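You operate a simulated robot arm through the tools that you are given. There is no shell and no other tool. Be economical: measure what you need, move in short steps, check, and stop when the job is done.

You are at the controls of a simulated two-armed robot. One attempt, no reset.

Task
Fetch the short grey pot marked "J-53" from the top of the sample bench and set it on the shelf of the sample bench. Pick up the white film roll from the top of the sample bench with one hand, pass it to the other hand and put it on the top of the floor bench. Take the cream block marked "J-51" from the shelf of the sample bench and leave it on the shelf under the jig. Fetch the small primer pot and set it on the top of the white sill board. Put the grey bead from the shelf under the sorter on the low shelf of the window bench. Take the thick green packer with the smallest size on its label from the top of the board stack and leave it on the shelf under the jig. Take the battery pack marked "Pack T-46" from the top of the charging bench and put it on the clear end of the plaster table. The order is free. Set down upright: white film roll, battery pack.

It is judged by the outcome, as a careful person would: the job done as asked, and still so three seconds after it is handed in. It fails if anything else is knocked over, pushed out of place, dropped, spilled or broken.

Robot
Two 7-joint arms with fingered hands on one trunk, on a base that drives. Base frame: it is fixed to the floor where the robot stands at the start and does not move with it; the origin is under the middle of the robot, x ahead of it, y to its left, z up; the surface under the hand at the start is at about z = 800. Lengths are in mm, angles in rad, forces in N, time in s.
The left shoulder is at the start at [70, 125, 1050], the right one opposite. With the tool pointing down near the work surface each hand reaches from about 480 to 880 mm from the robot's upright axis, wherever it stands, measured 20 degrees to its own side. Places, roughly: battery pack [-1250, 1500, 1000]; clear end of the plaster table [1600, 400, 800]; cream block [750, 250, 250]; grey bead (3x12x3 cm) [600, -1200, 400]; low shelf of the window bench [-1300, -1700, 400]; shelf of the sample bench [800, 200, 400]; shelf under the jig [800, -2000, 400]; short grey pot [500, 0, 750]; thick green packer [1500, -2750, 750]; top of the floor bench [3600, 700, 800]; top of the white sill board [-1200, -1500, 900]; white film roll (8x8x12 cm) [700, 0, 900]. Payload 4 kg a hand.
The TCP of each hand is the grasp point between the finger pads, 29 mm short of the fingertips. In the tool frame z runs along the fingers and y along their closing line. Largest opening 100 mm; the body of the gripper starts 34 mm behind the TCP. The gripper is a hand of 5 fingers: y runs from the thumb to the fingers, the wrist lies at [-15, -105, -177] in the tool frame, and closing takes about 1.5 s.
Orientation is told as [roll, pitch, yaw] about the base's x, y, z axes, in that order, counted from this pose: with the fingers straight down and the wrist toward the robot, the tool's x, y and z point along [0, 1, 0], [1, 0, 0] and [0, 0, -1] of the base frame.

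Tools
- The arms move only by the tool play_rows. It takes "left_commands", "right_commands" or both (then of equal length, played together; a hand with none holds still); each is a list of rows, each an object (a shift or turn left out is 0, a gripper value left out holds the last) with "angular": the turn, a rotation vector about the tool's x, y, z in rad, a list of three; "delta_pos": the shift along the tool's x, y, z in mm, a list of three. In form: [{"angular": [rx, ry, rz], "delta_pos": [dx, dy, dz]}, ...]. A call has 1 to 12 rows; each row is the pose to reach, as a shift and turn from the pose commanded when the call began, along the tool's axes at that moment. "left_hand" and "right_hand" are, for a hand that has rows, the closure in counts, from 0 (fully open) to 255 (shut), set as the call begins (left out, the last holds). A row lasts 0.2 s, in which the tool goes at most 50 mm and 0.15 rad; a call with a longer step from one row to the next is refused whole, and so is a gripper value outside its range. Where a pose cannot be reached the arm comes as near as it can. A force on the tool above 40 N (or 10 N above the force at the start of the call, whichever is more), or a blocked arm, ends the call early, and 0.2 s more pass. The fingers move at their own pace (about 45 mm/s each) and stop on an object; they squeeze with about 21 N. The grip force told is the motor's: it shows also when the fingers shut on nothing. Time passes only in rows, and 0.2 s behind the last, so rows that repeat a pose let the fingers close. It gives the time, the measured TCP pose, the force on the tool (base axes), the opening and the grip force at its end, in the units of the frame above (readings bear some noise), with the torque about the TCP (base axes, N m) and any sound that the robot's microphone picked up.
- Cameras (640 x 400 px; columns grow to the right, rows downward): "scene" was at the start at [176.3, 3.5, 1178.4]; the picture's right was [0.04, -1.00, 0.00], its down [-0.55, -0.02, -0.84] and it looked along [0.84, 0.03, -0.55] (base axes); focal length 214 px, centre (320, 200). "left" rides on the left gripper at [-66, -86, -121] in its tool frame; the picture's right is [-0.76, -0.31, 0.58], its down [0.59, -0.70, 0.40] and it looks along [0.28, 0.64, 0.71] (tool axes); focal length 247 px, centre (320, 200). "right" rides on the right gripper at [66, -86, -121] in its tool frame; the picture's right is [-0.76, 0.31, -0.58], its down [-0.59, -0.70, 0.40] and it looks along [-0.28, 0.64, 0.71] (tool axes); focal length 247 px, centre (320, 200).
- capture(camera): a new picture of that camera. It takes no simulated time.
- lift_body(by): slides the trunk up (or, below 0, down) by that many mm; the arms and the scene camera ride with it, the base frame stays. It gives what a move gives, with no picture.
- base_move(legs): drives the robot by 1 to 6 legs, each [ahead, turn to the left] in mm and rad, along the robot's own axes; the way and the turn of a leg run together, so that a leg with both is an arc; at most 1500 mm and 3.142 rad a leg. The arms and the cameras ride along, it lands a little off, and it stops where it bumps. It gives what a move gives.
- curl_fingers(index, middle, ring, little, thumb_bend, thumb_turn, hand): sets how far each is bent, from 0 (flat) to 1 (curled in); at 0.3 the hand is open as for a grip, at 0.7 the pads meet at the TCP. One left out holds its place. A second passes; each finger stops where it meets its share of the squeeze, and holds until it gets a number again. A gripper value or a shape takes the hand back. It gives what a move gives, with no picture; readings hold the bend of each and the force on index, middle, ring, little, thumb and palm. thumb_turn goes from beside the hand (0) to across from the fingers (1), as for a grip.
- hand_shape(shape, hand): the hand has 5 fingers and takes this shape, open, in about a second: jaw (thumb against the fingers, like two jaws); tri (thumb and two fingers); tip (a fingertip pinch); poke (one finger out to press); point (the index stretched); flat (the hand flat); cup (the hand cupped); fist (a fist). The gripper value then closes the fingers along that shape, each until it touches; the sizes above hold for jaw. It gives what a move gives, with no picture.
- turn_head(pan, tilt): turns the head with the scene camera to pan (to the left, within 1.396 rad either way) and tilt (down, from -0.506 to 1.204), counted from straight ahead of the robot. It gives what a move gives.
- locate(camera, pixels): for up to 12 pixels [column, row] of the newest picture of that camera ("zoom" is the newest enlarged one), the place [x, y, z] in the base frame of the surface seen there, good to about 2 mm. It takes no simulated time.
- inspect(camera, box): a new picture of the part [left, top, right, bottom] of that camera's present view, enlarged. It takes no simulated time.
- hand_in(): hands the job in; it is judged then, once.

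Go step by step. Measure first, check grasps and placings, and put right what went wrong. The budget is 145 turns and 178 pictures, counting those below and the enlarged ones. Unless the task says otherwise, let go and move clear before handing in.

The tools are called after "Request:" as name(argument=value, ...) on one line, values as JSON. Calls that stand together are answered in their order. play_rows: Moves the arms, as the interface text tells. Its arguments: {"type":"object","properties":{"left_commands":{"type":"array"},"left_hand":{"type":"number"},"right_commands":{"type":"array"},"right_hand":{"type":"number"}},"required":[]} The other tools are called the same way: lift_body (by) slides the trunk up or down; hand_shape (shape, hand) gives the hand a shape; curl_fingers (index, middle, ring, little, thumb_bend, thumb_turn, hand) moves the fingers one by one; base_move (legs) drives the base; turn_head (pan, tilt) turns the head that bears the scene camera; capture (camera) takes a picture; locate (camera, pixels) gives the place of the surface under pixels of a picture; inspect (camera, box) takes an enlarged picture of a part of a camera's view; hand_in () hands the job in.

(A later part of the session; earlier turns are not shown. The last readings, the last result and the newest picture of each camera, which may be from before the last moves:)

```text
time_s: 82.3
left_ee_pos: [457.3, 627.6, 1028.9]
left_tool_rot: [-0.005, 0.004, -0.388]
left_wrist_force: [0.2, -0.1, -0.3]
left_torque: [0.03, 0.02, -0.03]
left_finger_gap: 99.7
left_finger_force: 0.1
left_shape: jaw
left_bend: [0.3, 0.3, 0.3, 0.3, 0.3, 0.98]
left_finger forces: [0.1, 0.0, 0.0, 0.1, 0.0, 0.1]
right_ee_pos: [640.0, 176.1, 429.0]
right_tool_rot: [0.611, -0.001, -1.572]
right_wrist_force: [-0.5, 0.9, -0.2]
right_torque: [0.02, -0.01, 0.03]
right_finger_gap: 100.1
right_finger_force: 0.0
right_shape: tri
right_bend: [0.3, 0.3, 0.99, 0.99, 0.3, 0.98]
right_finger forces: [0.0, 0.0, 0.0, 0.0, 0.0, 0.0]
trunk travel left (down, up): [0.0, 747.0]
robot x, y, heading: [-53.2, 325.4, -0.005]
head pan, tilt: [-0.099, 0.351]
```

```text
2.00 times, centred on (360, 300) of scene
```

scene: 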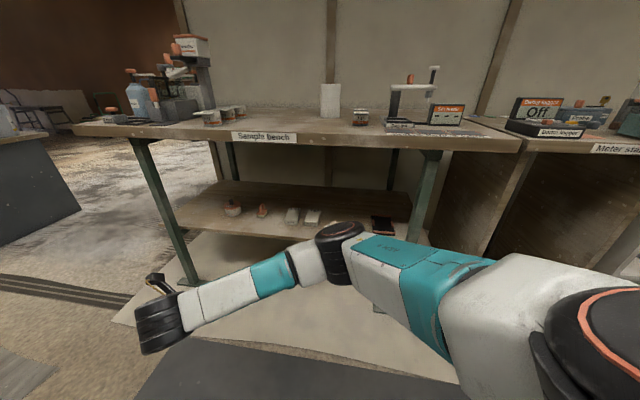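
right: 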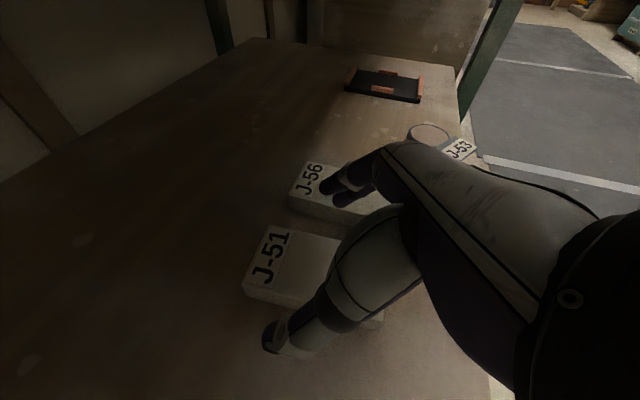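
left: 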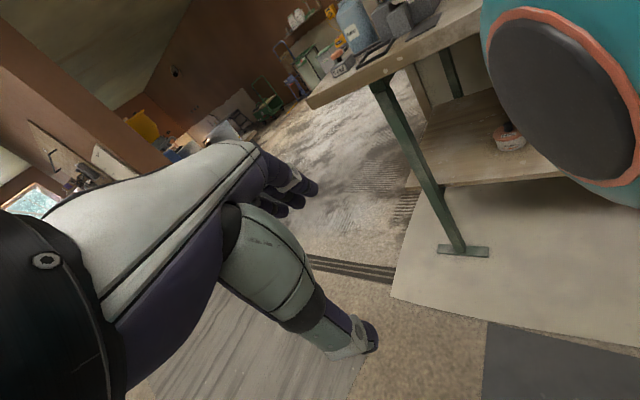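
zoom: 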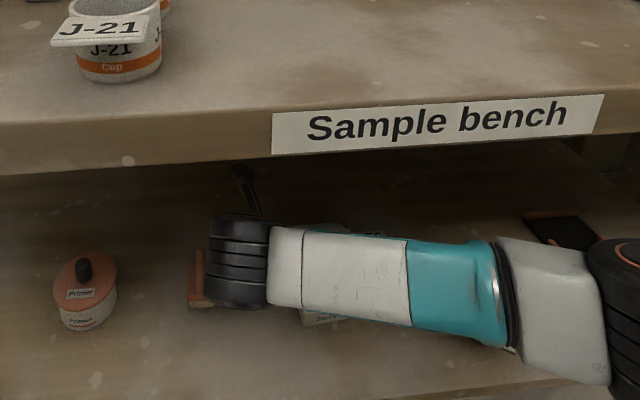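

Now shift 4 mm right and lower to 391 beside the block.

Request:
play_rows(right_commands=[{"delta_pos": [-6, 4, 8]}, {"delta_pos": [-12, 4, 16]}, {"delta_pos": [-17, 4, 24]}, {"delta_pos": [-21.8, 4, 31.1]}, {"delta_pos": [-21.8, 4, 31.1]}])

Request:
capture(camera="right")

```text
time_s: 83.5
left_ee_pos: [456.2, 627.6, 1028.9]
left_tool_rot: [-0.004, 0.003, -0.386]
left_wrist_force: [-0.2, 0.4, 0.4]
left_torque: [-0.01, 0.01, 0.02]
left_finger_gap: 100.2
left_finger_force: 0.0
left_shape: jaw
left_bend: [0.3, 0.3, 0.3, 0.3, 0.3, 0.98]
left_finger forces: [0.1, 0.1, 0.0, 0.1, 0.1, 0.0]
right_ee_pos: [638.9, 171.7, 389.6]
right_tool_rot: [0.61, 0.0, -1.57]
right_wrist_force: [-0.8, 0.5, 0.2]
right_torque: [0.0, 0.0, 0.0]
right_finger_gap: 100.0
right_finger_force: 0.0
right_shape: tri
right_bend: [0.3, 0.3, 0.99, 0.99, 0.3, 0.98]
right_finger forces: [0.1, 0.0, 0.0, 0.0, 0.0, 0.0]
trunk travel left (down, up): [0.0, 747.0]
robot x, y, heading: [-56.3, 322.2, 0.001]
head pan, tilt: [-0.099, 0.351]
```

```text
132 pictures are left
```

right: 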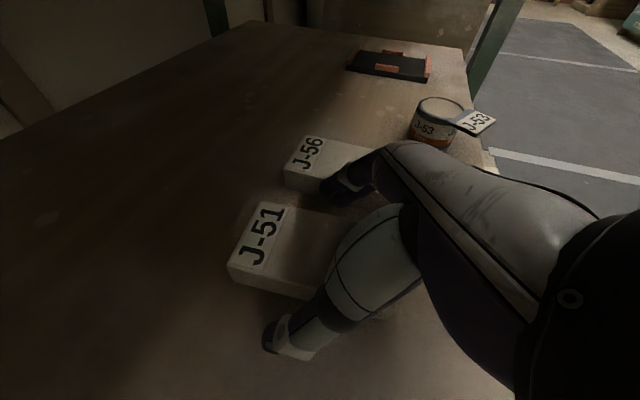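

Fingers straddle J-51. Lower 4 mm more and close.

Request:
play_rows(right_commands=[{"delta_pos": [-2.3, 0, 3.3]}, {"delta_pos": [-2.3, 0, 3.3]}, {"delta_pos": [-2.3, 0, 3.3]}, {"delta_pos": [-2.3, 0, 3.3]}, {"delta_pos": [-2.3, 0, 3.3]}, {"delta_pos": [-2.3, 0, 3.3]}, {"delta_pos": [-2.3, 0, 3.3]}, {"delta_pos": [-2.3, 0, 3.3]}, {"delta_pos": [-2.3, 0, 3.3]}], right_hand=255)

Request:
play_rows(right_commands=[{"delta_pos": [6, 0, -8]}, {"delta_pos": [12, 0, -17]}, {"delta_pos": [20, 0, -29]}, {"delta_pos": [20, 0, -29]}])

Request:
capture(camera="right")

```text
time_s: 85.5
left_ee_pos: [456.5, 628.0, 1030.0]
left_tool_rot: [-0.003, 0.002, -0.387]
left_wrist_force: [0.8, -0.9, 1.4]
left_torque: [-0.02, -0.01, 0.03]
left_finger_gap: 100.0
left_finger_force: 0.0
left_shape: jaw
left_bend: [0.3, 0.3, 0.3, 0.3, 0.3, 0.98]
left_finger forces: [0.0, 0.1, 0.0, 0.0, 0.0, 0.0]
right_ee_pos: [640.0, 171.3, 389.2]
right_tool_rot: [0.613, 0.0, -1.572]
right_wrist_force: [-0.7, -1.0, 21.2]
right_torque: [-0.54, 0.67, 0.03]
right_finger_gap: 55.7
right_finger_force: 21.1
right_shape: tri
right_bend: [0.39, 0.4, 0.99, 1.0, 0.31, 1.0]
right_finger forces: [9.8, 9.3, 20.6, 0.1, 19.0, 0.0]
trunk travel left (down, up): [0.0, 747.0]
robot x, y, heading: [-58.5, 319.6, 0.003]
head pan, tilt: [-0.099, 0.351]
```

```text
time_s: 86.5
left_ee_pos: [457.8, 626.7, 1028.7]
left_tool_rot: [-0.005, 0.003, -0.387]
left_wrist_force: [-0.3, -0.9, 0.5]
left_torque: [0.01, -0.04, -0.04]
left_finger_gap: 99.8
left_finger_force: 0.1
left_shape: jaw
left_bend: [0.3, 0.3, 0.3, 0.3, 0.3, 0.98]
left_finger forces: [0.0, 0.0, 0.0, 0.0, 0.0, 0.0]
right_ee_pos: [638.5, 171.1, 421.2]
right_tool_rot: [0.609, 0.001, -1.569]
right_wrist_force: [-0.6, -0.4, -1.5]
right_torque: [0.02, 0.0, -0.01]
right_finger_gap: 55.3
right_finger_force: 21.3
right_shape: tri
right_bend: [0.39, 0.4, 1.0, 1.0, 0.31, 1.0]
right_finger forces: [9.8, 9.3, 0.0, 0.1, 19.1, 0.0]
trunk travel left (down, up): [0.0, 747.0]
robot x, y, heading: [-58.7, 325.2, 0.0]
head pan, tilt: [-0.099, 0.351]
```

```text
131 pictures are left
```

right: 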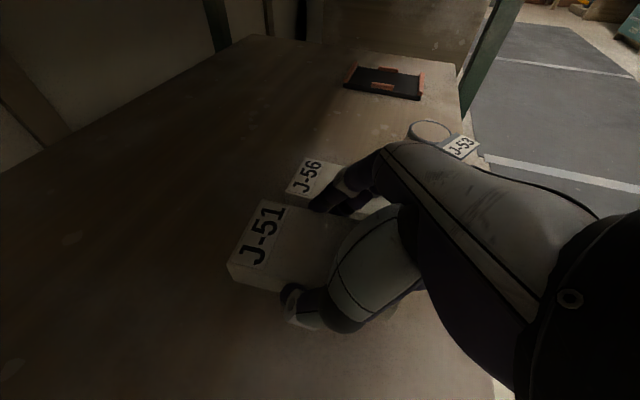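

J-51 is held and lifted (gap 55). I raise a bit, back out 350, and shape the left hand "tri" for the primer pot.

Request:
play_rows(right_commands=[{"delta_pos": [8, 0, -12]}, {"delta_pos": [12, 0, -17]}])

Request:
base_move(legs=[[-350, 0]])

Request:
hand_shape(hand="left", shape="tri")

Request:
play_rows(left_commands=[{"angular": [-0.025, -0.017, -0.079], "delta_pos": [-5, 16, 41]}, {"angular": [-0.05, -0.033, -0.157], "delta_pos": [-10, 32, 83]}, {"angular": [-0.075, -0.05, -0.236], "delta_pos": [-15, 49, 125]}, {"angular": [-0.099, -0.067, -0.315], "delta_pos": [-20, 65, 167]}, {"angular": [-0.124, -0.084, -0.393], "delta_pos": [-25, 81, 208]}, {"angular": [-0.149, -0.1, -0.472], "delta_pos": [-30, 97, 250]}, {"angular": [-0.174, -0.117, -0.55], "delta_pos": [-35, 114, 292]}, {"angular": [-0.199, -0.134, -0.629], "delta_pos": [-40, 130, 333]}, {"angular": [-0.223, -0.15, -0.708], "delta_pos": [-45, 146, 375]}, {"angular": [-0.248, -0.167, -0.786], "delta_pos": [-50, 162, 417]}, {"angular": [-0.273, -0.184, -0.865], "delta_pos": [-55, 179, 458]}, {"angular": [-0.298, -0.2, -0.943], "delta_pos": [-60, 195, 500]}])

Request:
play_rows(left_commands=[{"angular": [-0.042, -0.029, -0.135]}, {"angular": [-0.085, -0.057, -0.27]}, {"angular": [-0.128, -0.086, -0.404]}, {"angular": [-0.17, -0.114, -0.539]}, {"angular": [-0.213, -0.143, -0.674]}, {"angular": [-0.255, -0.171, -0.808]}, {"angular": [-0.298, -0.2, -0.943]}, {"angular": [-0.298, -0.2, -0.943]}])

```text
time_s: 87.1
left_ee_pos: [457.1, 626.8, 1028.8]
left_tool_rot: [-0.004, 0.003, -0.388]
left_wrist_force: [-0.5, 0.3, -0.3]
left_torque: [0.01, -0.02, 0.01]
left_finger_gap: 99.9
left_finger_force: 0.2
left_shape: jaw
left_bend: [0.3, 0.3, 0.3, 0.3, 0.3, 0.98]
left_finger forces: [0.0, 0.0, 0.0, 0.1, 0.1, 0.1]
right_ee_pos: [639.1, 172.5, 441.4]
right_tool_rot: [0.61, -0.001, -1.571]
right_wrist_force: [0.2, -0.7, -2.3]
right_torque: [-0.01, -0.05, 0.0]
right_finger_gap: 55.7
right_finger_force: 20.9
right_shape: tri
right_bend: [0.39, 0.4, 1.0, 1.0, 0.31, 1.0]
right_finger forces: [9.9, 9.3, 0.1, 0.0, 19.1, 0.0]
trunk travel left (down, up): [0.0, 747.0]
robot x, y, heading: [-60.5, 321.8, 0.0]
head pan, tilt: [-0.099, 0.351]
```

```text
time_s: 89.4
left_ee_pos: [95.7, 629.6, 1028.8]
left_tool_rot: [-0.001, 0.003, -0.381]
left_wrist_force: [-0.2, 0.0, -1.0]
left_torque: [-0.03, -0.03, -0.02]
left_finger_gap: 100.0
left_finger_force: 0.1
left_shape: jaw
left_bend: [0.3, 0.3, 0.3, 0.3, 0.3, 0.98]
left_finger forces: [0.0, 0.0, 0.0, 0.0, 0.0, 0.1]
right_ee_pos: [281.1, 175.8, 441.4]
right_tool_rot: [0.611, -0.001, -1.565]
right_wrist_force: [-0.2, -0.2, -0.5]
right_torque: [0.03, 0.03, 0.0]
right_finger_gap: 55.5
right_finger_force: 20.7
right_shape: tri
right_bend: [0.39, 0.4, 1.0, 1.0, 0.31, 1.0]
right_finger forces: [9.8, 9.3, 0.0, 0.0, 19.2, 0.1]
trunk travel left (down, up): [0.0, 747.0]
robot x, y, heading: [-418.1, 315.5, 0.008]
head pan, tilt: [-0.099, 0.351]
```

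```text
time_s: 90.3
left_ee_pos: [95.7, 629.5, 1028.3]
left_tool_rot: [-0.003, 0.005, -0.381]
left_wrist_force: [-0.9, 0.3, 0.9]
left_torque: [-0.02, 0.02, -0.01]
left_finger_gap: 99.9
left_finger_force: 0.1
left_shape: tri
left_bend: [0.3, 0.3, 0.99, 0.99, 0.3, 0.98]
left_finger forces: [0.0, 0.0, 0.0, 0.0, 0.0, 0.0]
right_ee_pos: [279.9, 177.0, 441.0]
right_tool_rot: [0.61, 0.001, -1.563]
right_wrist_force: [0.0, -0.3, -1.3]
right_torque: [-0.01, -0.01, 0.02]
right_finger_gap: 55.2
right_finger_force: 20.9
right_shape: tri
right_bend: [0.39, 0.4, 1.0, 1.0, 0.31, 1.0]
right_finger forces: [9.7, 9.3, 0.0, 0.1, 19.1, 0.0]
trunk travel left (down, up): [0.0, 747.0]
robot x, y, heading: [-415.0, 321.6, 0.008]
head pan, tilt: [-0.099, 0.351]
```

```text
time_s: 92.9
left_ee_pos: [253.7, 499.7, 527.0]
left_tool_rot: [-0.305, -0.159, 0.599]
left_wrist_force: [0.3, -1.3, 0.8]
left_torque: [0.04, 0.0, 0.02]
left_finger_gap: 99.8
left_finger_force: 0.1
left_shape: tri
left_bend: [0.3, 0.3, 0.99, 0.99, 0.3, 0.98]
left_finger forces: [0.1, 0.0, 0.1, 0.1, 0.0, 0.0]
right_ee_pos: [281.1, 175.2, 442.5]
right_tool_rot: [0.611, 0.001, -1.564]
right_wrist_force: [0.3, -0.2, -1.8]
right_torque: [-0.01, 0.03, 0.03]
right_finger_gap: 55.4
right_finger_force: 21.1
right_shape: tri
right_bend: [0.39, 0.4, 1.0, 1.0, 0.31, 1.0]
right_finger forces: [9.8, 9.3, 0.0, 0.1, 19.1, 0.0]
trunk travel left (down, up): [0.0, 747.0]
robot x, y, heading: [-417.4, 317.6, 0.009]
head pan, tilt: [-0.099, 0.351]
```

```text
time_s: 94.7
left_ee_pos: [253.3, 500.5, 527.8]
left_tool_rot: [-0.609, 0.003, 1.577]
left_wrist_force: [0.9, -0.1, -0.2]
left_torque: [0.01, -0.02, -0.03]
left_finger_gap: 99.8
left_finger_force: 0.1
left_shape: tri
left_bend: [0.3, 0.3, 0.99, 0.99, 0.3, 0.98]
left_finger forces: [0.0, 0.0, 0.1, 0.0, 0.1, 0.0]
right_ee_pos: [280.8, 176.0, 441.7]
right_tool_rot: [0.611, -0.001, -1.562]
right_wrist_force: [-0.5, -0.1, -0.7]
right_torque: [0.01, -0.04, 0.0]
right_finger_gap: 55.5
right_finger_force: 20.4
right_shape: tri
right_bend: [0.39, 0.4, 1.0, 1.0, 0.31, 1.0]
right_finger forces: [9.8, 9.3, 0.0, 0.0, 19.1, 0.0]
trunk travel left (down, up): [0.0, 747.0]
robot x, y, heading: [-416.6, 321.7, 0.009]
head pan, tilt: [-0.099, 0.351]
```

Left hand is in the mirrored handshake pose. I measure the primer pot closely before approaching.

Request:
turn_head(pan=0.15, tilt=0.45)

Request:
capture(camera="left")

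Request:
inspect(camera="scene", box=[260, 160, 420, 260])

```text
time_s: 95.5
left_ee_pos: [252.3, 500.3, 527.9]
left_tool_rot: [-0.608, 0.002, 1.576]
left_wrist_force: [0.6, 0.1, 0.7]
left_torque: [0.02, 0.0, -0.01]
left_finger_gap: 99.7
left_finger_force: 0.0
left_shape: tri
left_bend: [0.3, 0.3, 0.99, 0.99, 0.3, 0.98]
left_finger forces: [0.0, 0.1, 0.0, 0.1, 0.0, 0.1]
right_ee_pos: [281.6, 175.2, 441.2]
right_tool_rot: [0.611, 0.0, -1.564]
right_wrist_force: [0.1, 0.1, -1.3]
right_torque: [0.01, 0.02, -0.05]
right_finger_gap: 55.1
right_finger_force: 21.2
right_shape: tri
right_bend: [0.39, 0.4, 1.0, 1.0, 0.31, 1.0]
right_finger forces: [9.8, 9.4, 0.0, 0.0, 19.0, 0.0]
trunk travel left (down, up): [0.0, 747.0]
robot x, y, heading: [-413.6, 322.1, 0.011]
head pan, tilt: [0.15, 0.45]
```

```text
130 pictures are left
```

left: 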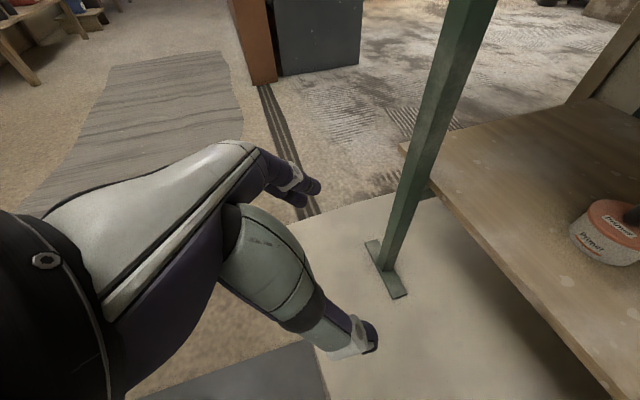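

```text
4.00 times, centred on (340, 210) of scene
```

zoom: 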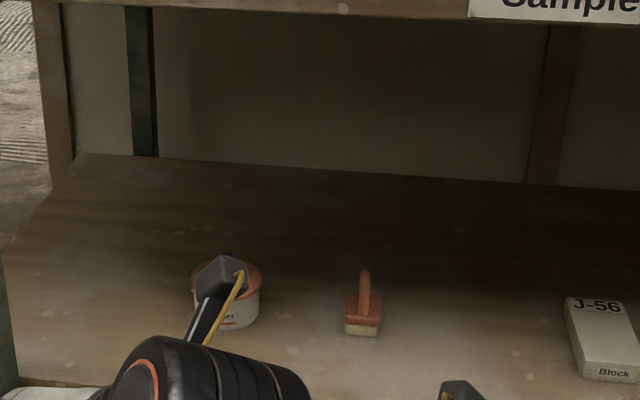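

Request:
locate(camera="zoom", pixels=[[195, 280], [259, 278], [258, 300], [258, 315], [225, 256], [250, 262], [240, 320], [196, 305], [362, 275], [348, 310]])

Request:
locate(camera="left", pixels=[[574, 232], [610, 203], [598, 240], [630, 225], [610, 262], [635, 265], [594, 210]])

```text
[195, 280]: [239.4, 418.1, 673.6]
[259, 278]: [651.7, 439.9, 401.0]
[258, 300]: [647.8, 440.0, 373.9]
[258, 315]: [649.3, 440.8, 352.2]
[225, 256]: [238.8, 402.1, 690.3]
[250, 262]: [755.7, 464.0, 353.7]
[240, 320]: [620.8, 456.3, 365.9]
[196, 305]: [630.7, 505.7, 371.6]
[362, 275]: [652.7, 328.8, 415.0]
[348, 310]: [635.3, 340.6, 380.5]
```

```text
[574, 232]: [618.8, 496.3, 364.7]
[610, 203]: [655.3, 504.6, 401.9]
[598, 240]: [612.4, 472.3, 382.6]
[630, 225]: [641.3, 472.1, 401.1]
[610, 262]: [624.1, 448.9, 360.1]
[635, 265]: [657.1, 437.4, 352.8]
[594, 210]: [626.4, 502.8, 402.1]
```

Primer pot: centre (645,472), 67 wide, lid top 402. To keep the wrists apart I shift the right hand 120 outward and up, and bring the left to (252,468,397).

Request:
play_rows(left_commands=[{"delta_pos": [0, 0, 0]}, {"delta_pos": [0, 0, 0]}, {"delta_pos": [19, -8, 27]}, {"delta_pos": [38, -16, 54]}, {"delta_pos": [57, -24, 81]}, {"delta_pos": [75.2, -32, 107.3]}, {"delta_pos": [75.2, -32, 107.3]}], right_commands=[{"delta_pos": [6, 30, -8]}, {"delta_pos": [12, 60, -16]}, {"delta_pos": [18, 90, -24]}, {"delta_pos": [23, 120, -32.8]}, {"delta_pos": [23, 120, -32.8]}, {"delta_pos": [23, 120, -32.8]}, {"delta_pos": [23, 120, -32.8]}])

Request:
capture(camera="scene")

```text
time_s: 97.1
left_ee_pos: [252.7, 468.4, 395.7]
left_tool_rot: [-0.606, 0.001, 1.579]
left_wrist_force: [-0.2, 1.6, 0.2]
left_torque: [0.0, 0.04, 0.01]
left_finger_gap: 100.1
left_finger_force: 0.2
left_shape: tri
left_bend: [0.3, 0.3, 0.99, 0.99, 0.3, 0.98]
left_finger forces: [0.0, 0.1, 0.1, 0.0, 0.0, 0.1]
right_ee_pos: [283.8, 57.2, 482.7]
right_tool_rot: [0.61, 0.001, -1.563]
right_wrist_force: [-0.2, 0.3, -1.3]
right_torque: [-0.04, 0.05, -0.04]
right_finger_gap: 55.4
right_finger_force: 21.8
right_shape: tri
right_bend: [0.39, 0.4, 1.0, 1.0, 0.31, 1.0]
right_finger forces: [9.9, 9.2, 0.1, 0.0, 19.1, 0.0]
trunk travel left (down, up): [0.0, 747.0]
robot x, y, heading: [-417.9, 318.2, 0.016]
head pan, tilt: [0.15, 0.45]
```

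```text
128 pictures are left
```

scene: 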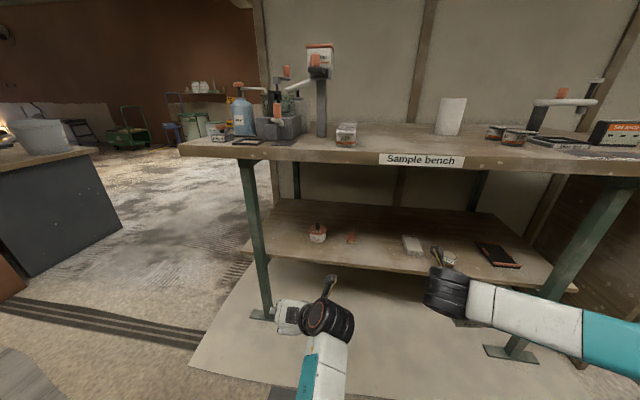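

Request:
locate(camera="scene", pixels=[[630, 350], [590, 340], [520, 310], [450, 290], [335, 340], [325, 315], [290, 315]])

```text
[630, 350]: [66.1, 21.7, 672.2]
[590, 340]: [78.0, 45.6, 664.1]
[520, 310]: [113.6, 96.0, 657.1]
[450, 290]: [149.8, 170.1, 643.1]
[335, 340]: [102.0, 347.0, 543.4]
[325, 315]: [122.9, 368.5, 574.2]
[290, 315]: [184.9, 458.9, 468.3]
```

Clearances are good. Drive in 378.

Request:
base_move(legs=[[378, 0]])

Request:
capture(camera="left")

Request:
capture(camera="scene")

```text
time_s: 99.5
left_ee_pos: [628.0, 464.7, 397.5]
left_tool_rot: [-0.608, 0.002, 1.571]
left_wrist_force: [0.5, 0.0, -0.4]
left_torque: [0.02, 0.0, 0.01]
left_finger_gap: 99.9
left_finger_force: 0.1
left_shape: tri
left_bend: [0.3, 0.3, 0.99, 0.99, 0.3, 0.98]
left_finger forces: [0.0, 0.0, 0.0, 0.0, 0.1, 0.0]
right_ee_pos: [656.2, 55.2, 482.1]
right_tool_rot: [0.61, 0.001, -1.568]
right_wrist_force: [-0.1, -0.2, -0.9]
right_torque: [0.0, 0.02, 0.0]
right_finger_gap: 55.2
right_finger_force: 21.0
right_shape: tri
right_bend: [0.39, 0.4, 1.0, 1.0, 0.31, 1.0]
right_finger forces: [9.7, 9.3, 0.0, 0.0, 19.2, 0.0]
trunk travel left (down, up): [0.0, 747.0]
robot x, y, heading: [-41.5, 322.8, 0.003]
head pan, tilt: [0.15, 0.45]
heard: snap
```

```text
127 pictures are left
```

left: 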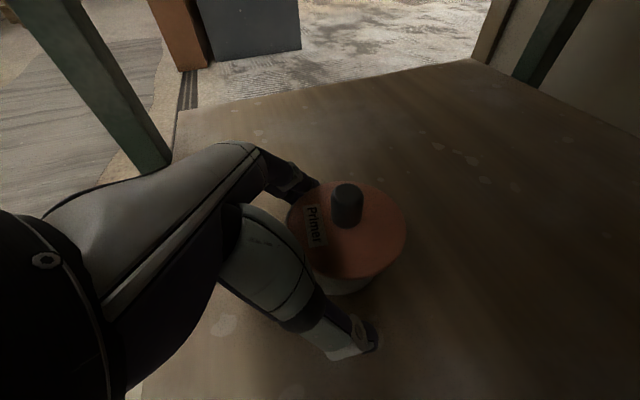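

```text
126 pictures are left
```

scene: 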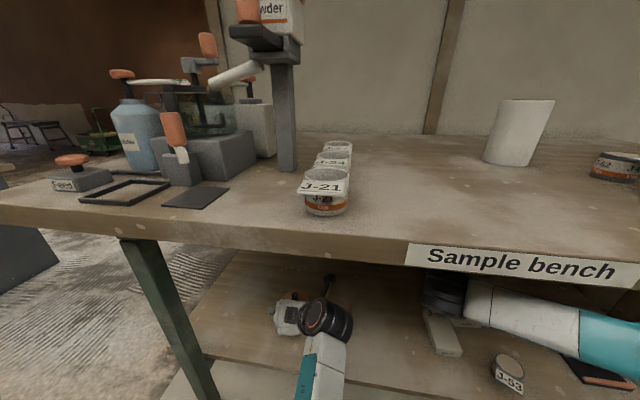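

A snap was heard, but forces are zero and nothing visible has moved. The pot sits between the left fingers; centre (+6 y) and close.

Request:
play_rows(left_commands=[{"delta_pos": [0, 6, 0]}, {"delta_pos": [0, 6, 0]}, {"delta_pos": [0, 6, 0]}, {"delta_pos": [0, 6, 0]}, {"delta_pos": [0, 6, 0]}, {"delta_pos": [0, 6, 0]}, {"delta_pos": [0, 6, 0]}, {"delta_pos": [0, 6, 0]}], left_hand=255)

Request:
play_rows(left_commands=[{"delta_pos": [-8.6, 0, -12.3]}, {"delta_pos": [-17, 0, -24.6]}, {"delta_pos": [-26, 0, -37]}, {"delta_pos": [-26, 0, -37]}])

Request:
capture(camera="left")

```text
time_s: 101.3
left_ee_pos: [628.1, 472.4, 397.7]
left_tool_rot: [-0.608, 0.001, 1.57]
left_wrist_force: [-1.2, 1.5, 1.4]
left_torque: [0.01, 0.01, 0.06]
left_finger_gap: 64.7
left_finger_force: 21.1
left_shape: tri
left_bend: [0.39, 0.36, 1.0, 1.0, 0.31, 1.0]
left_finger forces: [10.1, 8.6, 0.0, 0.0, 18.3, 0.0]
right_ee_pos: [655.6, 55.5, 482.1]
right_tool_rot: [0.611, -0.001, -1.57]
right_wrist_force: [0.1, 0.8, -1.4]
right_torque: [0.01, 0.0, 0.02]
right_finger_gap: 55.3
right_finger_force: 21.3
right_shape: tri
right_bend: [0.39, 0.4, 1.0, 1.0, 0.31, 1.0]
right_finger forces: [9.8, 9.3, 0.0, 0.1, 19.1, 0.1]
trunk travel left (down, up): [0.0, 747.0]
robot x, y, heading: [-41.0, 323.6, 0.003]
head pan, tilt: [0.15, 0.45]
```

```text
time_s: 102.3
left_ee_pos: [628.0, 472.6, 442.2]
left_tool_rot: [-0.605, 0.002, 1.569]
left_wrist_force: [-1.4, 0.4, -3.8]
left_torque: [-0.03, 0.09, 0.0]
left_finger_gap: 63.1
left_finger_force: 20.9
left_shape: tri
left_bend: [0.4, 0.36, 1.0, 1.0, 0.31, 1.0]
left_finger forces: [9.2, 8.9, 0.0, 0.0, 19.0, 0.1]
right_ee_pos: [656.7, 55.0, 481.5]
right_tool_rot: [0.611, 0.001, -1.568]
right_wrist_force: [-0.3, 1.0, -0.3]
right_torque: [0.0, 0.03, 0.0]
right_finger_gap: 55.5
right_finger_force: 20.7
right_shape: tri
right_bend: [0.39, 0.4, 1.0, 1.0, 0.31, 1.0]
right_finger forces: [9.8, 9.2, 0.1, 0.0, 19.1, 0.1]
trunk travel left (down, up): [0.0, 747.0]
robot x, y, heading: [-38.9, 321.1, 0.003]
head pan, tilt: [0.15, 0.45]
```

```text
125 pictures are left
```

left: 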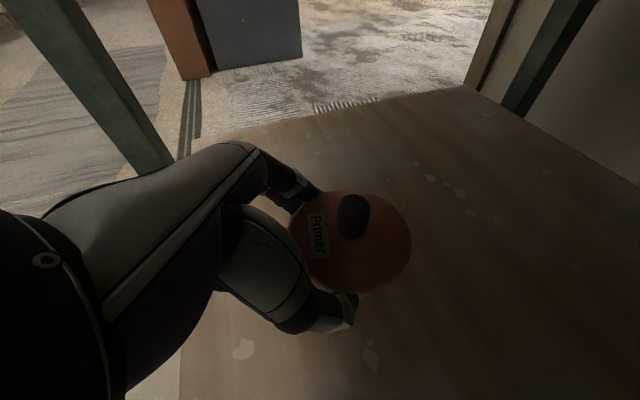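

Both objects are held. Back out 380 and check the shelf, then turn toward the jig.

Request:
base_move(legs=[[-380, 0]])

Request:
turn_head(pan=-0.1, tilt=0.3)

Request:
inspect(camera="scene", box=[160, 60, 560, 310])

Request:
base_move(legs=[[0, -1.571], [1100, 0]])

Request:
turn_head(pan=0.7, tilt=0.2)

Request:
capture(camera="scene")

```text
time_s: 104.7
left_ee_pos: [253.2, 470.4, 442.4]
left_tool_rot: [-0.608, 0.002, 1.569]
left_wrist_force: [0.5, 0.3, -3.9]
left_torque: [0.0, 0.08, 0.0]
left_finger_gap: 63.4
left_finger_force: 21.4
left_shape: tri
left_bend: [0.4, 0.36, 1.0, 1.0, 0.31, 1.0]
left_finger forces: [9.2, 8.8, 0.0, 0.1, 18.9, 0.0]
right_ee_pos: [279.6, 52.5, 481.6]
right_tool_rot: [0.611, 0.002, -1.571]
right_wrist_force: [0.1, -0.4, -1.4]
right_torque: [0.02, 0.01, -0.01]
right_finger_gap: 55.5
right_finger_force: 21.4
right_shape: tri
right_bend: [0.39, 0.4, 1.0, 1.0, 0.31, 1.0]
right_finger forces: [9.8, 9.3, 0.0, 0.0, 19.2, 0.1]
trunk travel left (down, up): [0.0, 747.0]
robot x, y, heading: [-414.3, 318.5, 0.001]
head pan, tilt: [0.15, 0.45]
```

```text
time_s: 105.4
left_ee_pos: [251.5, 469.6, 442.9]
left_tool_rot: [-0.606, 0.003, 1.569]
left_wrist_force: [-0.2, 0.5, -4.7]
left_torque: [-0.02, 0.05, 0.03]
left_finger_gap: 63.3
left_finger_force: 21.0
left_shape: tri
left_bend: [0.4, 0.36, 1.0, 1.0, 0.31, 1.0]
left_finger forces: [9.2, 8.7, 0.1, 0.0, 18.9, 0.1]
right_ee_pos: [281.0, 52.6, 481.7]
right_tool_rot: [0.61, 0.001, -1.57]
right_wrist_force: [-0.4, -1.0, -1.2]
right_torque: [-0.01, 0.04, -0.02]
right_finger_gap: 55.5
right_finger_force: 21.2
right_shape: tri
right_bend: [0.39, 0.4, 1.0, 1.0, 0.31, 1.0]
right_finger forces: [9.7, 9.3, 0.0, 0.1, 19.1, 0.0]
trunk travel left (down, up): [0.0, 747.0]
robot x, y, heading: [-419.1, 321.2, -0.001]
head pan, tilt: [-0.099, 0.3]
```

```text
1.60 times, centred on (360, 185) of scene
```

zoom: 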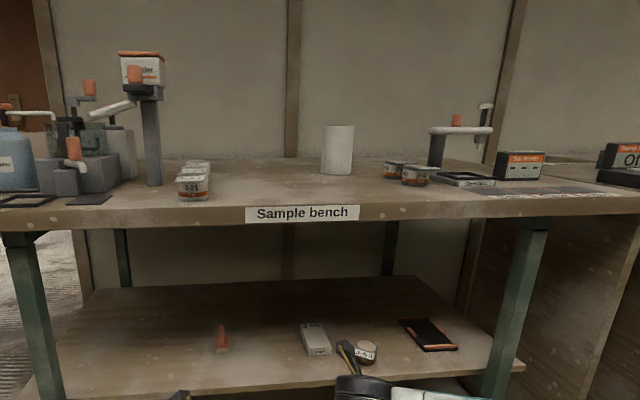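

```text
time_s: 115.1
left_ee_pos: [-317.0, -1461.0, 441.9]
left_tool_rot: [-0.606, 0.0, -0.031]
left_wrist_force: [0.4, -1.2, -4.8]
left_torque: [0.08, 0.02, 0.0]
left_finger_gap: 63.2
left_finger_force: 20.9
left_shape: tri
left_bend: [0.4, 0.37, 1.0, 1.0, 0.31, 1.0]
left_finger forces: [9.0, 8.6, 0.1, 0.0, 18.1, 0.1]
right_ee_pos: [-734.9, -1475.1, 482.1]
right_tool_rot: [0.61, 0.001, 3.112]
right_wrist_force: [-0.2, -0.6, -1.4]
right_torque: [0.04, 0.0, 0.01]
right_finger_gap: 55.5
right_finger_force: 20.8
right_shape: tri
right_bend: [0.39, 0.4, 1.0, 1.0, 0.31, 1.0]
right_finger forces: [9.7, 9.2, 0.0, 0.0, 18.8, 0.0]
trunk travel left (down, up): [0.0, 747.0]
robot x, y, heading: [-444.7, -788.2, -1.598]
head pan, tilt: [-0.099, 0.3]
```

```text
time_s: 116.2
left_ee_pos: [-316.4, -1461.0, 442.8]
left_tool_rot: [-0.607, 0.002, -0.031]
left_wrist_force: [-0.1, 0.1, -5.8]
left_torque: [0.04, 0.03, 0.0]
left_finger_gap: 62.9
left_finger_force: 21.1
left_shape: tri
left_bend: [0.4, 0.37, 1.0, 1.0, 0.31, 1.0]
left_finger forces: [9.1, 8.4, 0.1, 0.0, 18.2, 0.1]
right_ee_pos: [-734.2, -1476.0, 481.9]
right_tool_rot: [0.612, 0.001, 3.113]
right_wrist_force: [-0.3, 0.7, -1.7]
right_torque: [0.04, -0.01, 0.01]
right_finger_gap: 55.4
right_finger_force: 20.5
right_shape: tri
right_bend: [0.39, 0.4, 1.0, 1.0, 0.31, 1.0]
right_finger forces: [9.6, 9.1, 0.0, 0.0, 18.8, 0.0]
trunk travel left (down, up): [0.0, 747.0]
robot x, y, heading: [-444.2, -787.5, -1.598]
head pan, tilt: [0.7, 0.201]
```

```text
123 pictures are left
```

scene: 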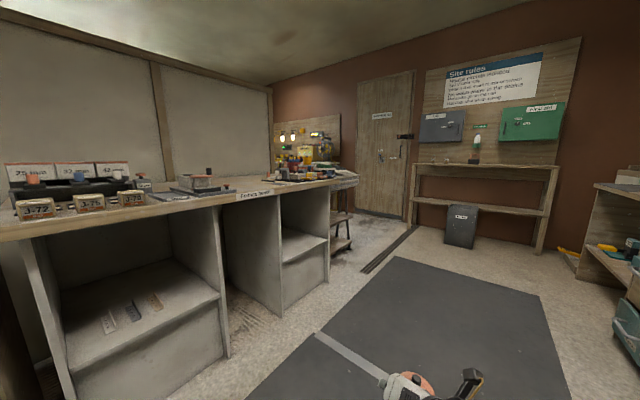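

I see the sorter cabinet with beads on its shelf (px (130,310)) and a further cabinet at (300,245). I zoom to identify the jig, packers and labels.

Request:
inspect(camera="scene", box=[0, 150, 240, 350])

Request:
inspect(camera="scene", box=[150, 100, 380, 300])

Request:
locate(camera="scene", pixels=[[110, 322], [133, 310], [155, 300], [150, 345], [55, 340], [225, 330], [300, 240], [305, 270], [330, 180], [255, 190], [335, 225], [30, 260]])

```text
2.00 times, centred on (120, 250) of scene
```

zoom: 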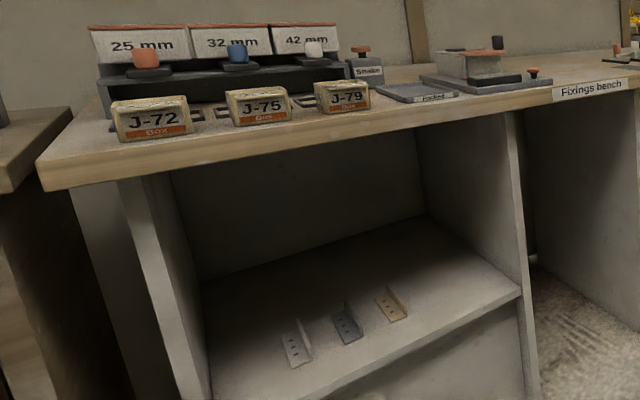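

```text
2.00 times, centred on (265, 200) of scene
```

zoom: 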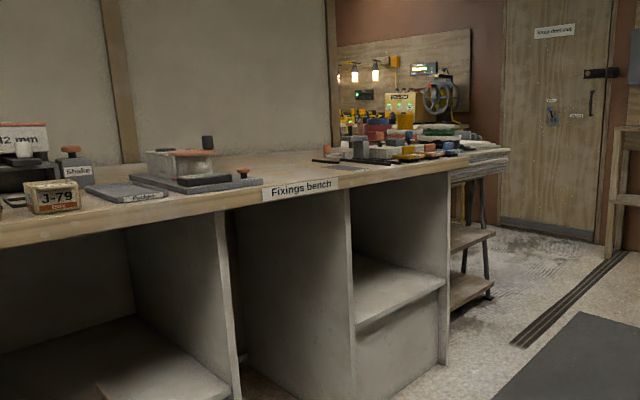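

```text
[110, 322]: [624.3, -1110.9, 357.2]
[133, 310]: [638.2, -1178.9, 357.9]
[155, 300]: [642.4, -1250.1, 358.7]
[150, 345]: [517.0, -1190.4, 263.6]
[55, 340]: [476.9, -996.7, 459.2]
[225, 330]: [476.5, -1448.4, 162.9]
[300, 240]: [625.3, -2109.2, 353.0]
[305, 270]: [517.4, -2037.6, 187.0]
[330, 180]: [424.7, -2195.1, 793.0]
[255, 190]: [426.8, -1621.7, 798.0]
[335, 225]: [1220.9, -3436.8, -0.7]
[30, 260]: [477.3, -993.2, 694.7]
```

Jig niche (y≈-2100) and sorter beads found. The primer pot is slipping slowly in the left hand, so I deliver it first; I look at the window side.

Request:
turn_head(pan=-0.9, tilt=0.15)

Request:
capture(camera="scene")

Request:
capture(camera="left")

```text
time_s: 117.9
left_ee_pos: [-316.7, -1460.0, 443.2]
left_tool_rot: [-0.605, 0.002, -0.031]
left_wrist_force: [-0.2, -0.5, -4.3]
left_torque: [0.14, 0.01, -0.02]
left_finger_gap: 62.9
left_finger_force: 20.9
left_shape: tri
left_bend: [0.4, 0.37, 1.0, 1.0, 0.31, 1.0]
left_finger forces: [9.1, 8.5, 0.0, 0.0, 18.2, 0.0]
right_ee_pos: [-734.4, -1477.4, 482.9]
right_tool_rot: [0.61, -0.001, 3.111]
right_wrist_force: [0.1, 0.7, -1.2]
right_torque: [-0.02, -0.01, 0.04]
right_finger_gap: 55.4
right_finger_force: 21.1
right_shape: tri
right_bend: [0.39, 0.4, 1.0, 1.0, 0.31, 1.0]
right_finger forces: [9.8, 9.1, 0.0, 0.0, 18.7, 0.0]
trunk travel left (down, up): [0.0, 747.0]
robot x, y, heading: [-448.8, -786.5, -1.599]
head pan, tilt: [-0.901, 0.15]
```

```text
120 pictures are left
```

scene: 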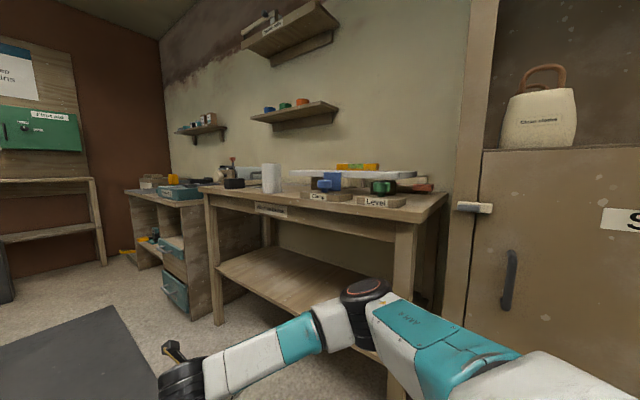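

```text
119 pictures are left
```

left: 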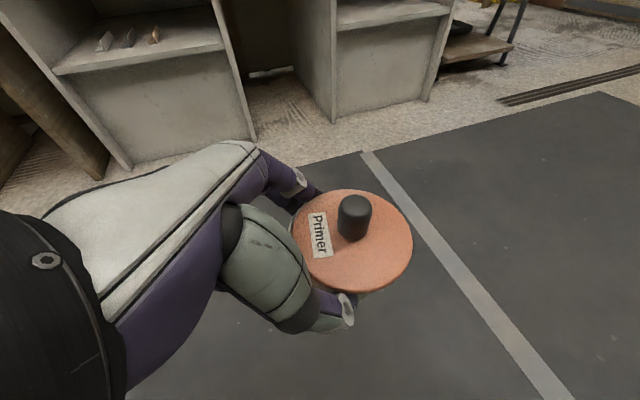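

Request:
inspect(camera="scene", box=[190, 140, 450, 300])

Request:
locate(camera="scene", pixels=[[270, 210], [245, 268], [300, 285], [340, 173], [380, 173], [410, 175], [360, 165], [335, 180], [425, 185], [272, 180], [380, 205], [410, 280]])

```text
2.46 times, centred on (320, 220) of scene
```

zoom: 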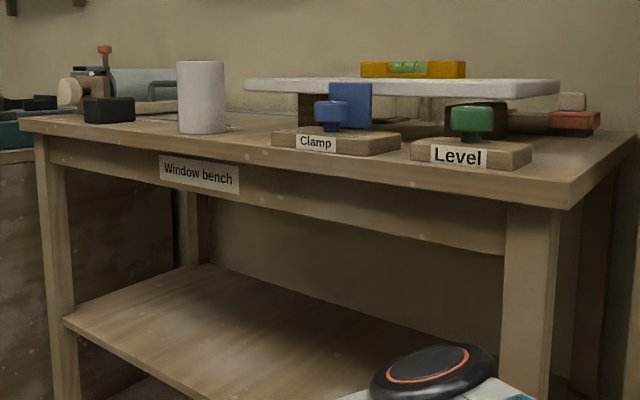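

```text
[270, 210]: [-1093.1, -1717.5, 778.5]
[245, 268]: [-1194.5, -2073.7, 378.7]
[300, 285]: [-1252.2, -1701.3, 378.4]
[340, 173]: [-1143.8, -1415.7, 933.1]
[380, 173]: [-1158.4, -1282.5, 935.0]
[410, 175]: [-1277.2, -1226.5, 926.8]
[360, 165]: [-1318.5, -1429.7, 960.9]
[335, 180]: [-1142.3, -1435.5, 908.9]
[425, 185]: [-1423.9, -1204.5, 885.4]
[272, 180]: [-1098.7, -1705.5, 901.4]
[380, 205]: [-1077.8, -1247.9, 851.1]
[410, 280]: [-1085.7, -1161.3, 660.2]
```

The sill board top is at z≈935 (front edge x≈-1143, y≈-1230…-1530), with clamp and level blocks before it. I draw both arms in, raise the trunk 560, and drive abreast of it.

Request:
play_rows(left_commands=[{"delta_pos": [30.7, 0, -21.5]}, {"delta_pos": [61.4, 0, -43]}, {"delta_pos": [92.2, 0, -64.6]}, {"delta_pos": [122.9, 0, -86.1]}, {"delta_pos": [122.9, 0, -86.1]}], right_commands=[{"delta_pos": [-30.7, 0, -21.5]}, {"delta_pos": [-61.4, 0, -43]}, {"delta_pos": [-92.2, 0, -64.6]}, {"delta_pos": [-122.9, 0, -86.1]}, {"delta_pos": [-122.9, 0, -86.1]}])

Request:
lift_body(by=560)

Request:
base_move(legs=[[440, 0]])

Request:
turn_head(pan=-1.3, tilt=0.45)

Request:
capture(camera="scene")

```text
time_s: 118.8
left_ee_pos: [-296.3, -1414.5, 529.1]
left_tool_rot: [-0.814, -0.039, -0.015]
left_wrist_force: [-0.3, 0.5, -4.9]
left_torque: [0.09, 0.01, 0.0]
left_finger_gap: 62.5
left_finger_force: 20.9
left_shape: tri
left_bend: [0.4, 0.37, 1.0, 1.0, 0.31, 1.0]
left_finger forces: [9.1, 9.3, 0.0, 0.0, 19.1, 0.0]
right_ee_pos: [-731.8, -1362.2, 481.3]
right_tool_rot: [0.609, 0.0, 3.113]
right_wrist_force: [0.2, -0.8, -0.7]
right_torque: [0.01, 0.04, 0.0]
right_finger_gap: 55.4
right_finger_force: 20.6
right_shape: tri
right_bend: [0.39, 0.4, 1.0, 1.0, 0.31, 1.0]
right_finger forces: [9.6, 9.4, 0.0, 0.1, 19.0, 0.1]
trunk travel left (down, up): [0.0, 747.0]
robot x, y, heading: [-446.0, -789.5, -1.601]
head pan, tilt: [-0.901, 0.15]
stopped in row 4 (left hand): the arm was blocked; the commanded pose is now the measured one
```

```text
refused: 560 is not a number from -400 to 400
```

```text
time_s: 121.5
left_ee_pos: [-316.9, -1861.0, 530.5]
left_tool_rot: [-0.816, -0.038, -0.02]
left_wrist_force: [0.4, 1.0, -4.1]
left_torque: [0.09, 0.01, 0.0]
left_finger_gap: 62.7
left_finger_force: 21.4
left_shape: tri
left_bend: [0.4, 0.37, 1.0, 1.0, 0.31, 1.0]
left_finger forces: [9.1, 9.3, 0.0, 0.0, 19.0, 0.0]
right_ee_pos: [-749.1, -1806.7, 482.4]
right_tool_rot: [0.611, 0.001, 3.105]
right_wrist_force: [-0.1, 0.7, -1.2]
right_torque: [0.0, 0.0, -0.02]
right_finger_gap: 55.2
right_finger_force: 21.2
right_shape: tri
right_bend: [0.39, 0.4, 1.0, 1.0, 0.31, 1.0]
right_finger forces: [9.7, 9.4, 0.1, 0.0, 19.0, 0.0]
trunk travel left (down, up): [0.0, 747.0]
robot x, y, heading: [-459.2, -1235.7, -1.606]
head pan, tilt: [-0.901, 0.15]
```

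```text
time_s: 122.3
left_ee_pos: [-315.9, -1860.2, 532.1]
left_tool_rot: [-0.815, -0.04, -0.02]
left_wrist_force: [-0.2, 0.0, -3.9]
left_torque: [0.08, 0.0, -0.04]
left_finger_gap: 62.5
left_finger_force: 20.6
left_shape: tri
left_bend: [0.4, 0.37, 1.0, 1.0, 0.31, 1.0]
left_finger forces: [9.2, 9.3, 0.1, 0.0, 19.1, 0.0]
right_ee_pos: [-749.8, -1805.7, 482.2]
right_tool_rot: [0.612, 0.001, 3.106]
right_wrist_force: [-0.6, 0.3, -0.8]
right_torque: [0.04, 0.01, -0.01]
right_finger_gap: 55.4
right_finger_force: 20.8
right_shape: tri
right_bend: [0.39, 0.4, 1.0, 1.0, 0.31, 1.0]
right_finger forces: [9.8, 9.4, 0.0, 0.0, 19.1, 0.0]
trunk travel left (down, up): [0.0, 747.0]
robot x, y, heading: [-460.8, -1234.1, -1.606]
head pan, tilt: [-1.3, 0.45]
```

```text
117 pictures are left
```

scene: 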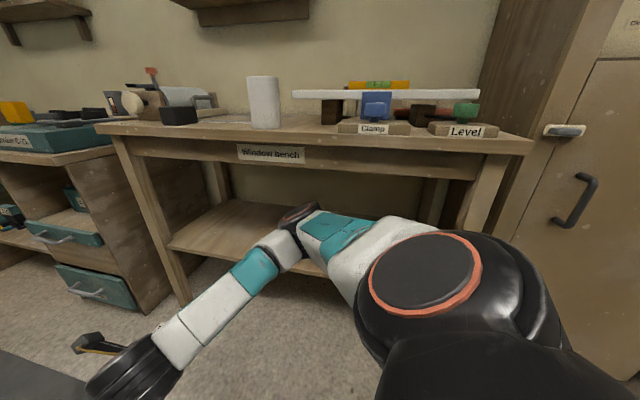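

The lift limit is 400 a call, and the left hand tilted 0.2 extra when its elbow blocked. I lift in two steps, then restore the left tilt while extending.

Request:
lift_body(by=300)

Request:
lift_body(by=260)

Request:
play_rows(left_commands=[{"angular": [0, 0.05, 0], "delta_pos": [-15, 0, 20]}, {"angular": [0, 0.1, 0], "delta_pos": [-25, 0, 40]}, {"angular": [0, 0.15, 0], "delta_pos": [-35, 0, 60]}, {"angular": [0, 0.206, 0], "delta_pos": [-45, 0, 80]}, {"angular": [0, 0.206, 0], "delta_pos": [-45, 0, 80]}])

Request:
capture(camera="scene")

Request:
capture(camera="left")

```text
time_s: 125.3
left_ee_pos: [-290.6, -1867.2, 839.8]
left_tool_rot: [-0.833, -0.095, 0.001]
left_wrist_force: [1.6, 0.3, -4.5]
left_torque: [0.1, 0.02, 0.02]
left_finger_gap: 62.3
left_finger_force: 20.8
left_shape: tri
left_bend: [0.4, 0.37, 1.0, 1.0, 0.31, 1.0]
left_finger forces: [9.0, 9.2, 0.0, 0.0, 19.2, 0.0]
right_ee_pos: [-749.9, -1807.0, 782.3]
right_tool_rot: [0.608, -0.001, 3.107]
right_wrist_force: [-0.6, 0.7, -1.6]
right_torque: [0.01, 0.0, 0.01]
right_finger_gap: 55.3
right_finger_force: 21.4
right_shape: tri
right_bend: [0.39, 0.4, 1.0, 1.0, 0.31, 1.0]
right_finger forces: [9.7, 9.4, 0.1, 0.0, 19.1, 0.0]
trunk travel left (down, up): [-300.0, 447.0]
robot x, y, heading: [-458.6, -1235.3, -1.607]
head pan, tilt: [-1.3, 0.45]
```

```text
time_s: 128.0
left_ee_pos: [-282.2, -1866.0, 1098.6]
left_tool_rot: [-0.829, -0.102, 0.01]
left_wrist_force: [0.0, -0.1, -4.2]
left_torque: [0.14, 0.0, 0.02]
left_finger_gap: 62.6
left_finger_force: 21.2
left_shape: tri
left_bend: [0.4, 0.37, 1.0, 1.0, 0.31, 1.0]
left_finger forces: [9.0, 9.0, 0.0, 0.0, 18.9, 0.1]
right_ee_pos: [-750.3, -1806.7, 1043.5]
right_tool_rot: [0.609, 0.0, 3.104]
right_wrist_force: [0.0, 0.1, -1.6]
right_torque: [-0.03, -0.03, 0.01]
right_finger_gap: 55.0
right_finger_force: 20.9
right_shape: tri
right_bend: [0.39, 0.4, 1.0, 1.0, 0.31, 1.0]
right_finger forces: [9.7, 9.4, 0.1, 0.0, 19.1, 0.0]
trunk travel left (down, up): [-560.0, 187.0]
robot x, y, heading: [-459.1, -1236.9, -1.606]
head pan, tilt: [-1.3, 0.45]
```

```text
time_s: 129.2
left_ee_pos: [-316.6, -1949.7, 1068.7]
left_tool_rot: [-0.607, -0.039, -0.021]
left_wrist_force: [-0.1, 0.2, -4.8]
left_torque: [0.11, 0.02, -0.02]
left_finger_gap: 62.4
left_finger_force: 21.0
left_shape: tri
left_bend: [0.4, 0.37, 1.0, 1.0, 0.31, 1.0]
left_finger forces: [9.0, 8.4, 0.0, 0.0, 18.3, 0.0]
right_ee_pos: [-750.4, -1806.2, 1042.2]
right_tool_rot: [0.611, 0.002, 3.108]
right_wrist_force: [-0.3, 0.3, -1.2]
right_torque: [-0.01, 0.03, 0.0]
right_finger_gap: 55.4
right_finger_force: 21.2
right_shape: tri
right_bend: [0.39, 0.4, 1.0, 1.0, 0.31, 1.0]
right_finger forces: [9.7, 9.4, 0.0, 0.0, 19.1, 0.1]
trunk travel left (down, up): [-560.0, 187.0]
robot x, y, heading: [-458.7, -1236.3, -1.603]
head pan, tilt: [-1.3, 0.45]
```

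```text
116 pictures are left
```

scene: 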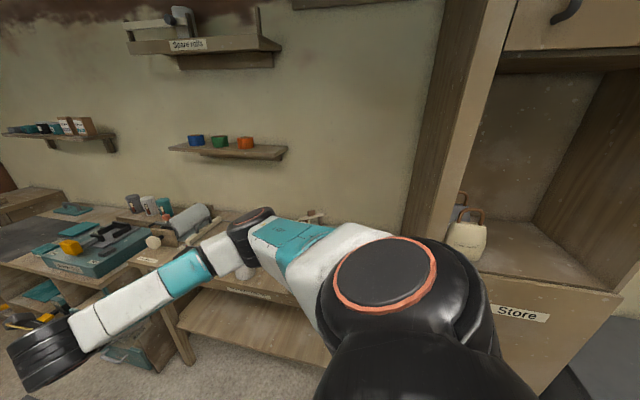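

```text
115 pictures are left
```

left: 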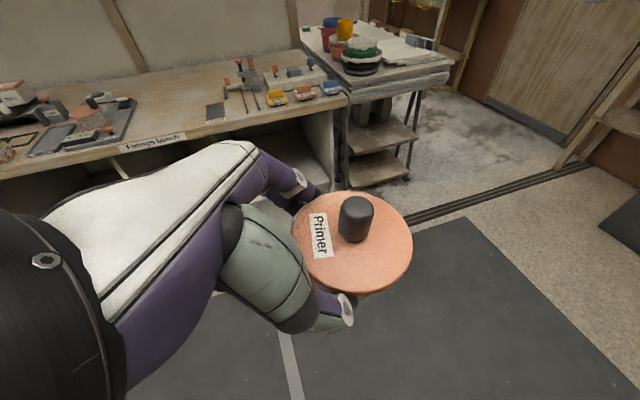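

I check the Store cabinet's front and the sill board's true extents.

Request:
locate(camera="scene", pixels=[[520, 320], [600, 300], [470, 200], [425, 150], [500, 260], [312, 218], [230, 150], [170, 185]])

Request:
turn_head(pan=-0.95, tilt=0.5)

Request:
capture(camera="scene")

```text
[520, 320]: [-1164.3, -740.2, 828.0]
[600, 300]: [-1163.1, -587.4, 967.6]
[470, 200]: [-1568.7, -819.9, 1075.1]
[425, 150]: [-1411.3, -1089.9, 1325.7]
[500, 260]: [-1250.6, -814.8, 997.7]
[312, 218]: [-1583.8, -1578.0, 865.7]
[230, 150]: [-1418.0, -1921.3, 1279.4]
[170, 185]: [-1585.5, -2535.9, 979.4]
```

```text
time_s: 130.0
left_ee_pos: [-316.4, -1949.6, 1068.5]
left_tool_rot: [-0.608, -0.038, -0.021]
left_wrist_force: [-0.3, -0.9, -4.7]
left_torque: [0.09, 0.01, -0.05]
left_finger_gap: 62.4
left_finger_force: 20.9
left_shape: tri
left_bend: [0.4, 0.37, 1.0, 1.0, 0.31, 1.0]
left_finger forces: [9.0, 8.4, 0.0, 0.0, 18.1, 0.0]
right_ee_pos: [-750.6, -1807.8, 1042.6]
right_tool_rot: [0.612, -0.001, 3.105]
right_wrist_force: [-0.2, -0.4, -1.5]
right_torque: [0.02, -0.02, -0.01]
right_finger_gap: 55.2
right_finger_force: 20.9
right_shape: tri
right_bend: [0.39, 0.4, 1.0, 1.0, 0.31, 1.0]
right_finger forces: [9.6, 9.4, 0.0, 0.1, 19.0, 0.0]
trunk travel left (down, up): [-560.0, 187.0]
robot x, y, heading: [-458.0, -1237.8, -1.605]
head pan, tilt: [-0.949, 0.499]
```

```text
114 pictures are left
```

scene: 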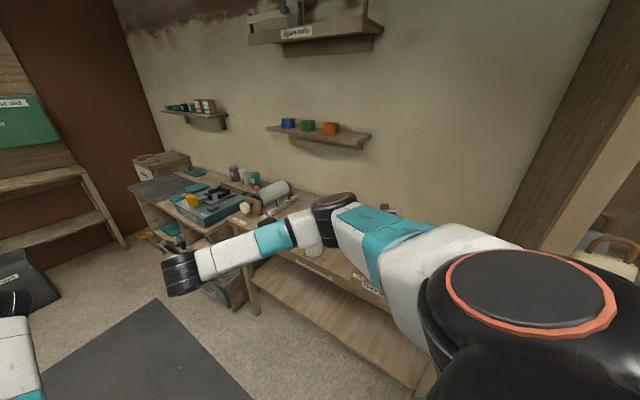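

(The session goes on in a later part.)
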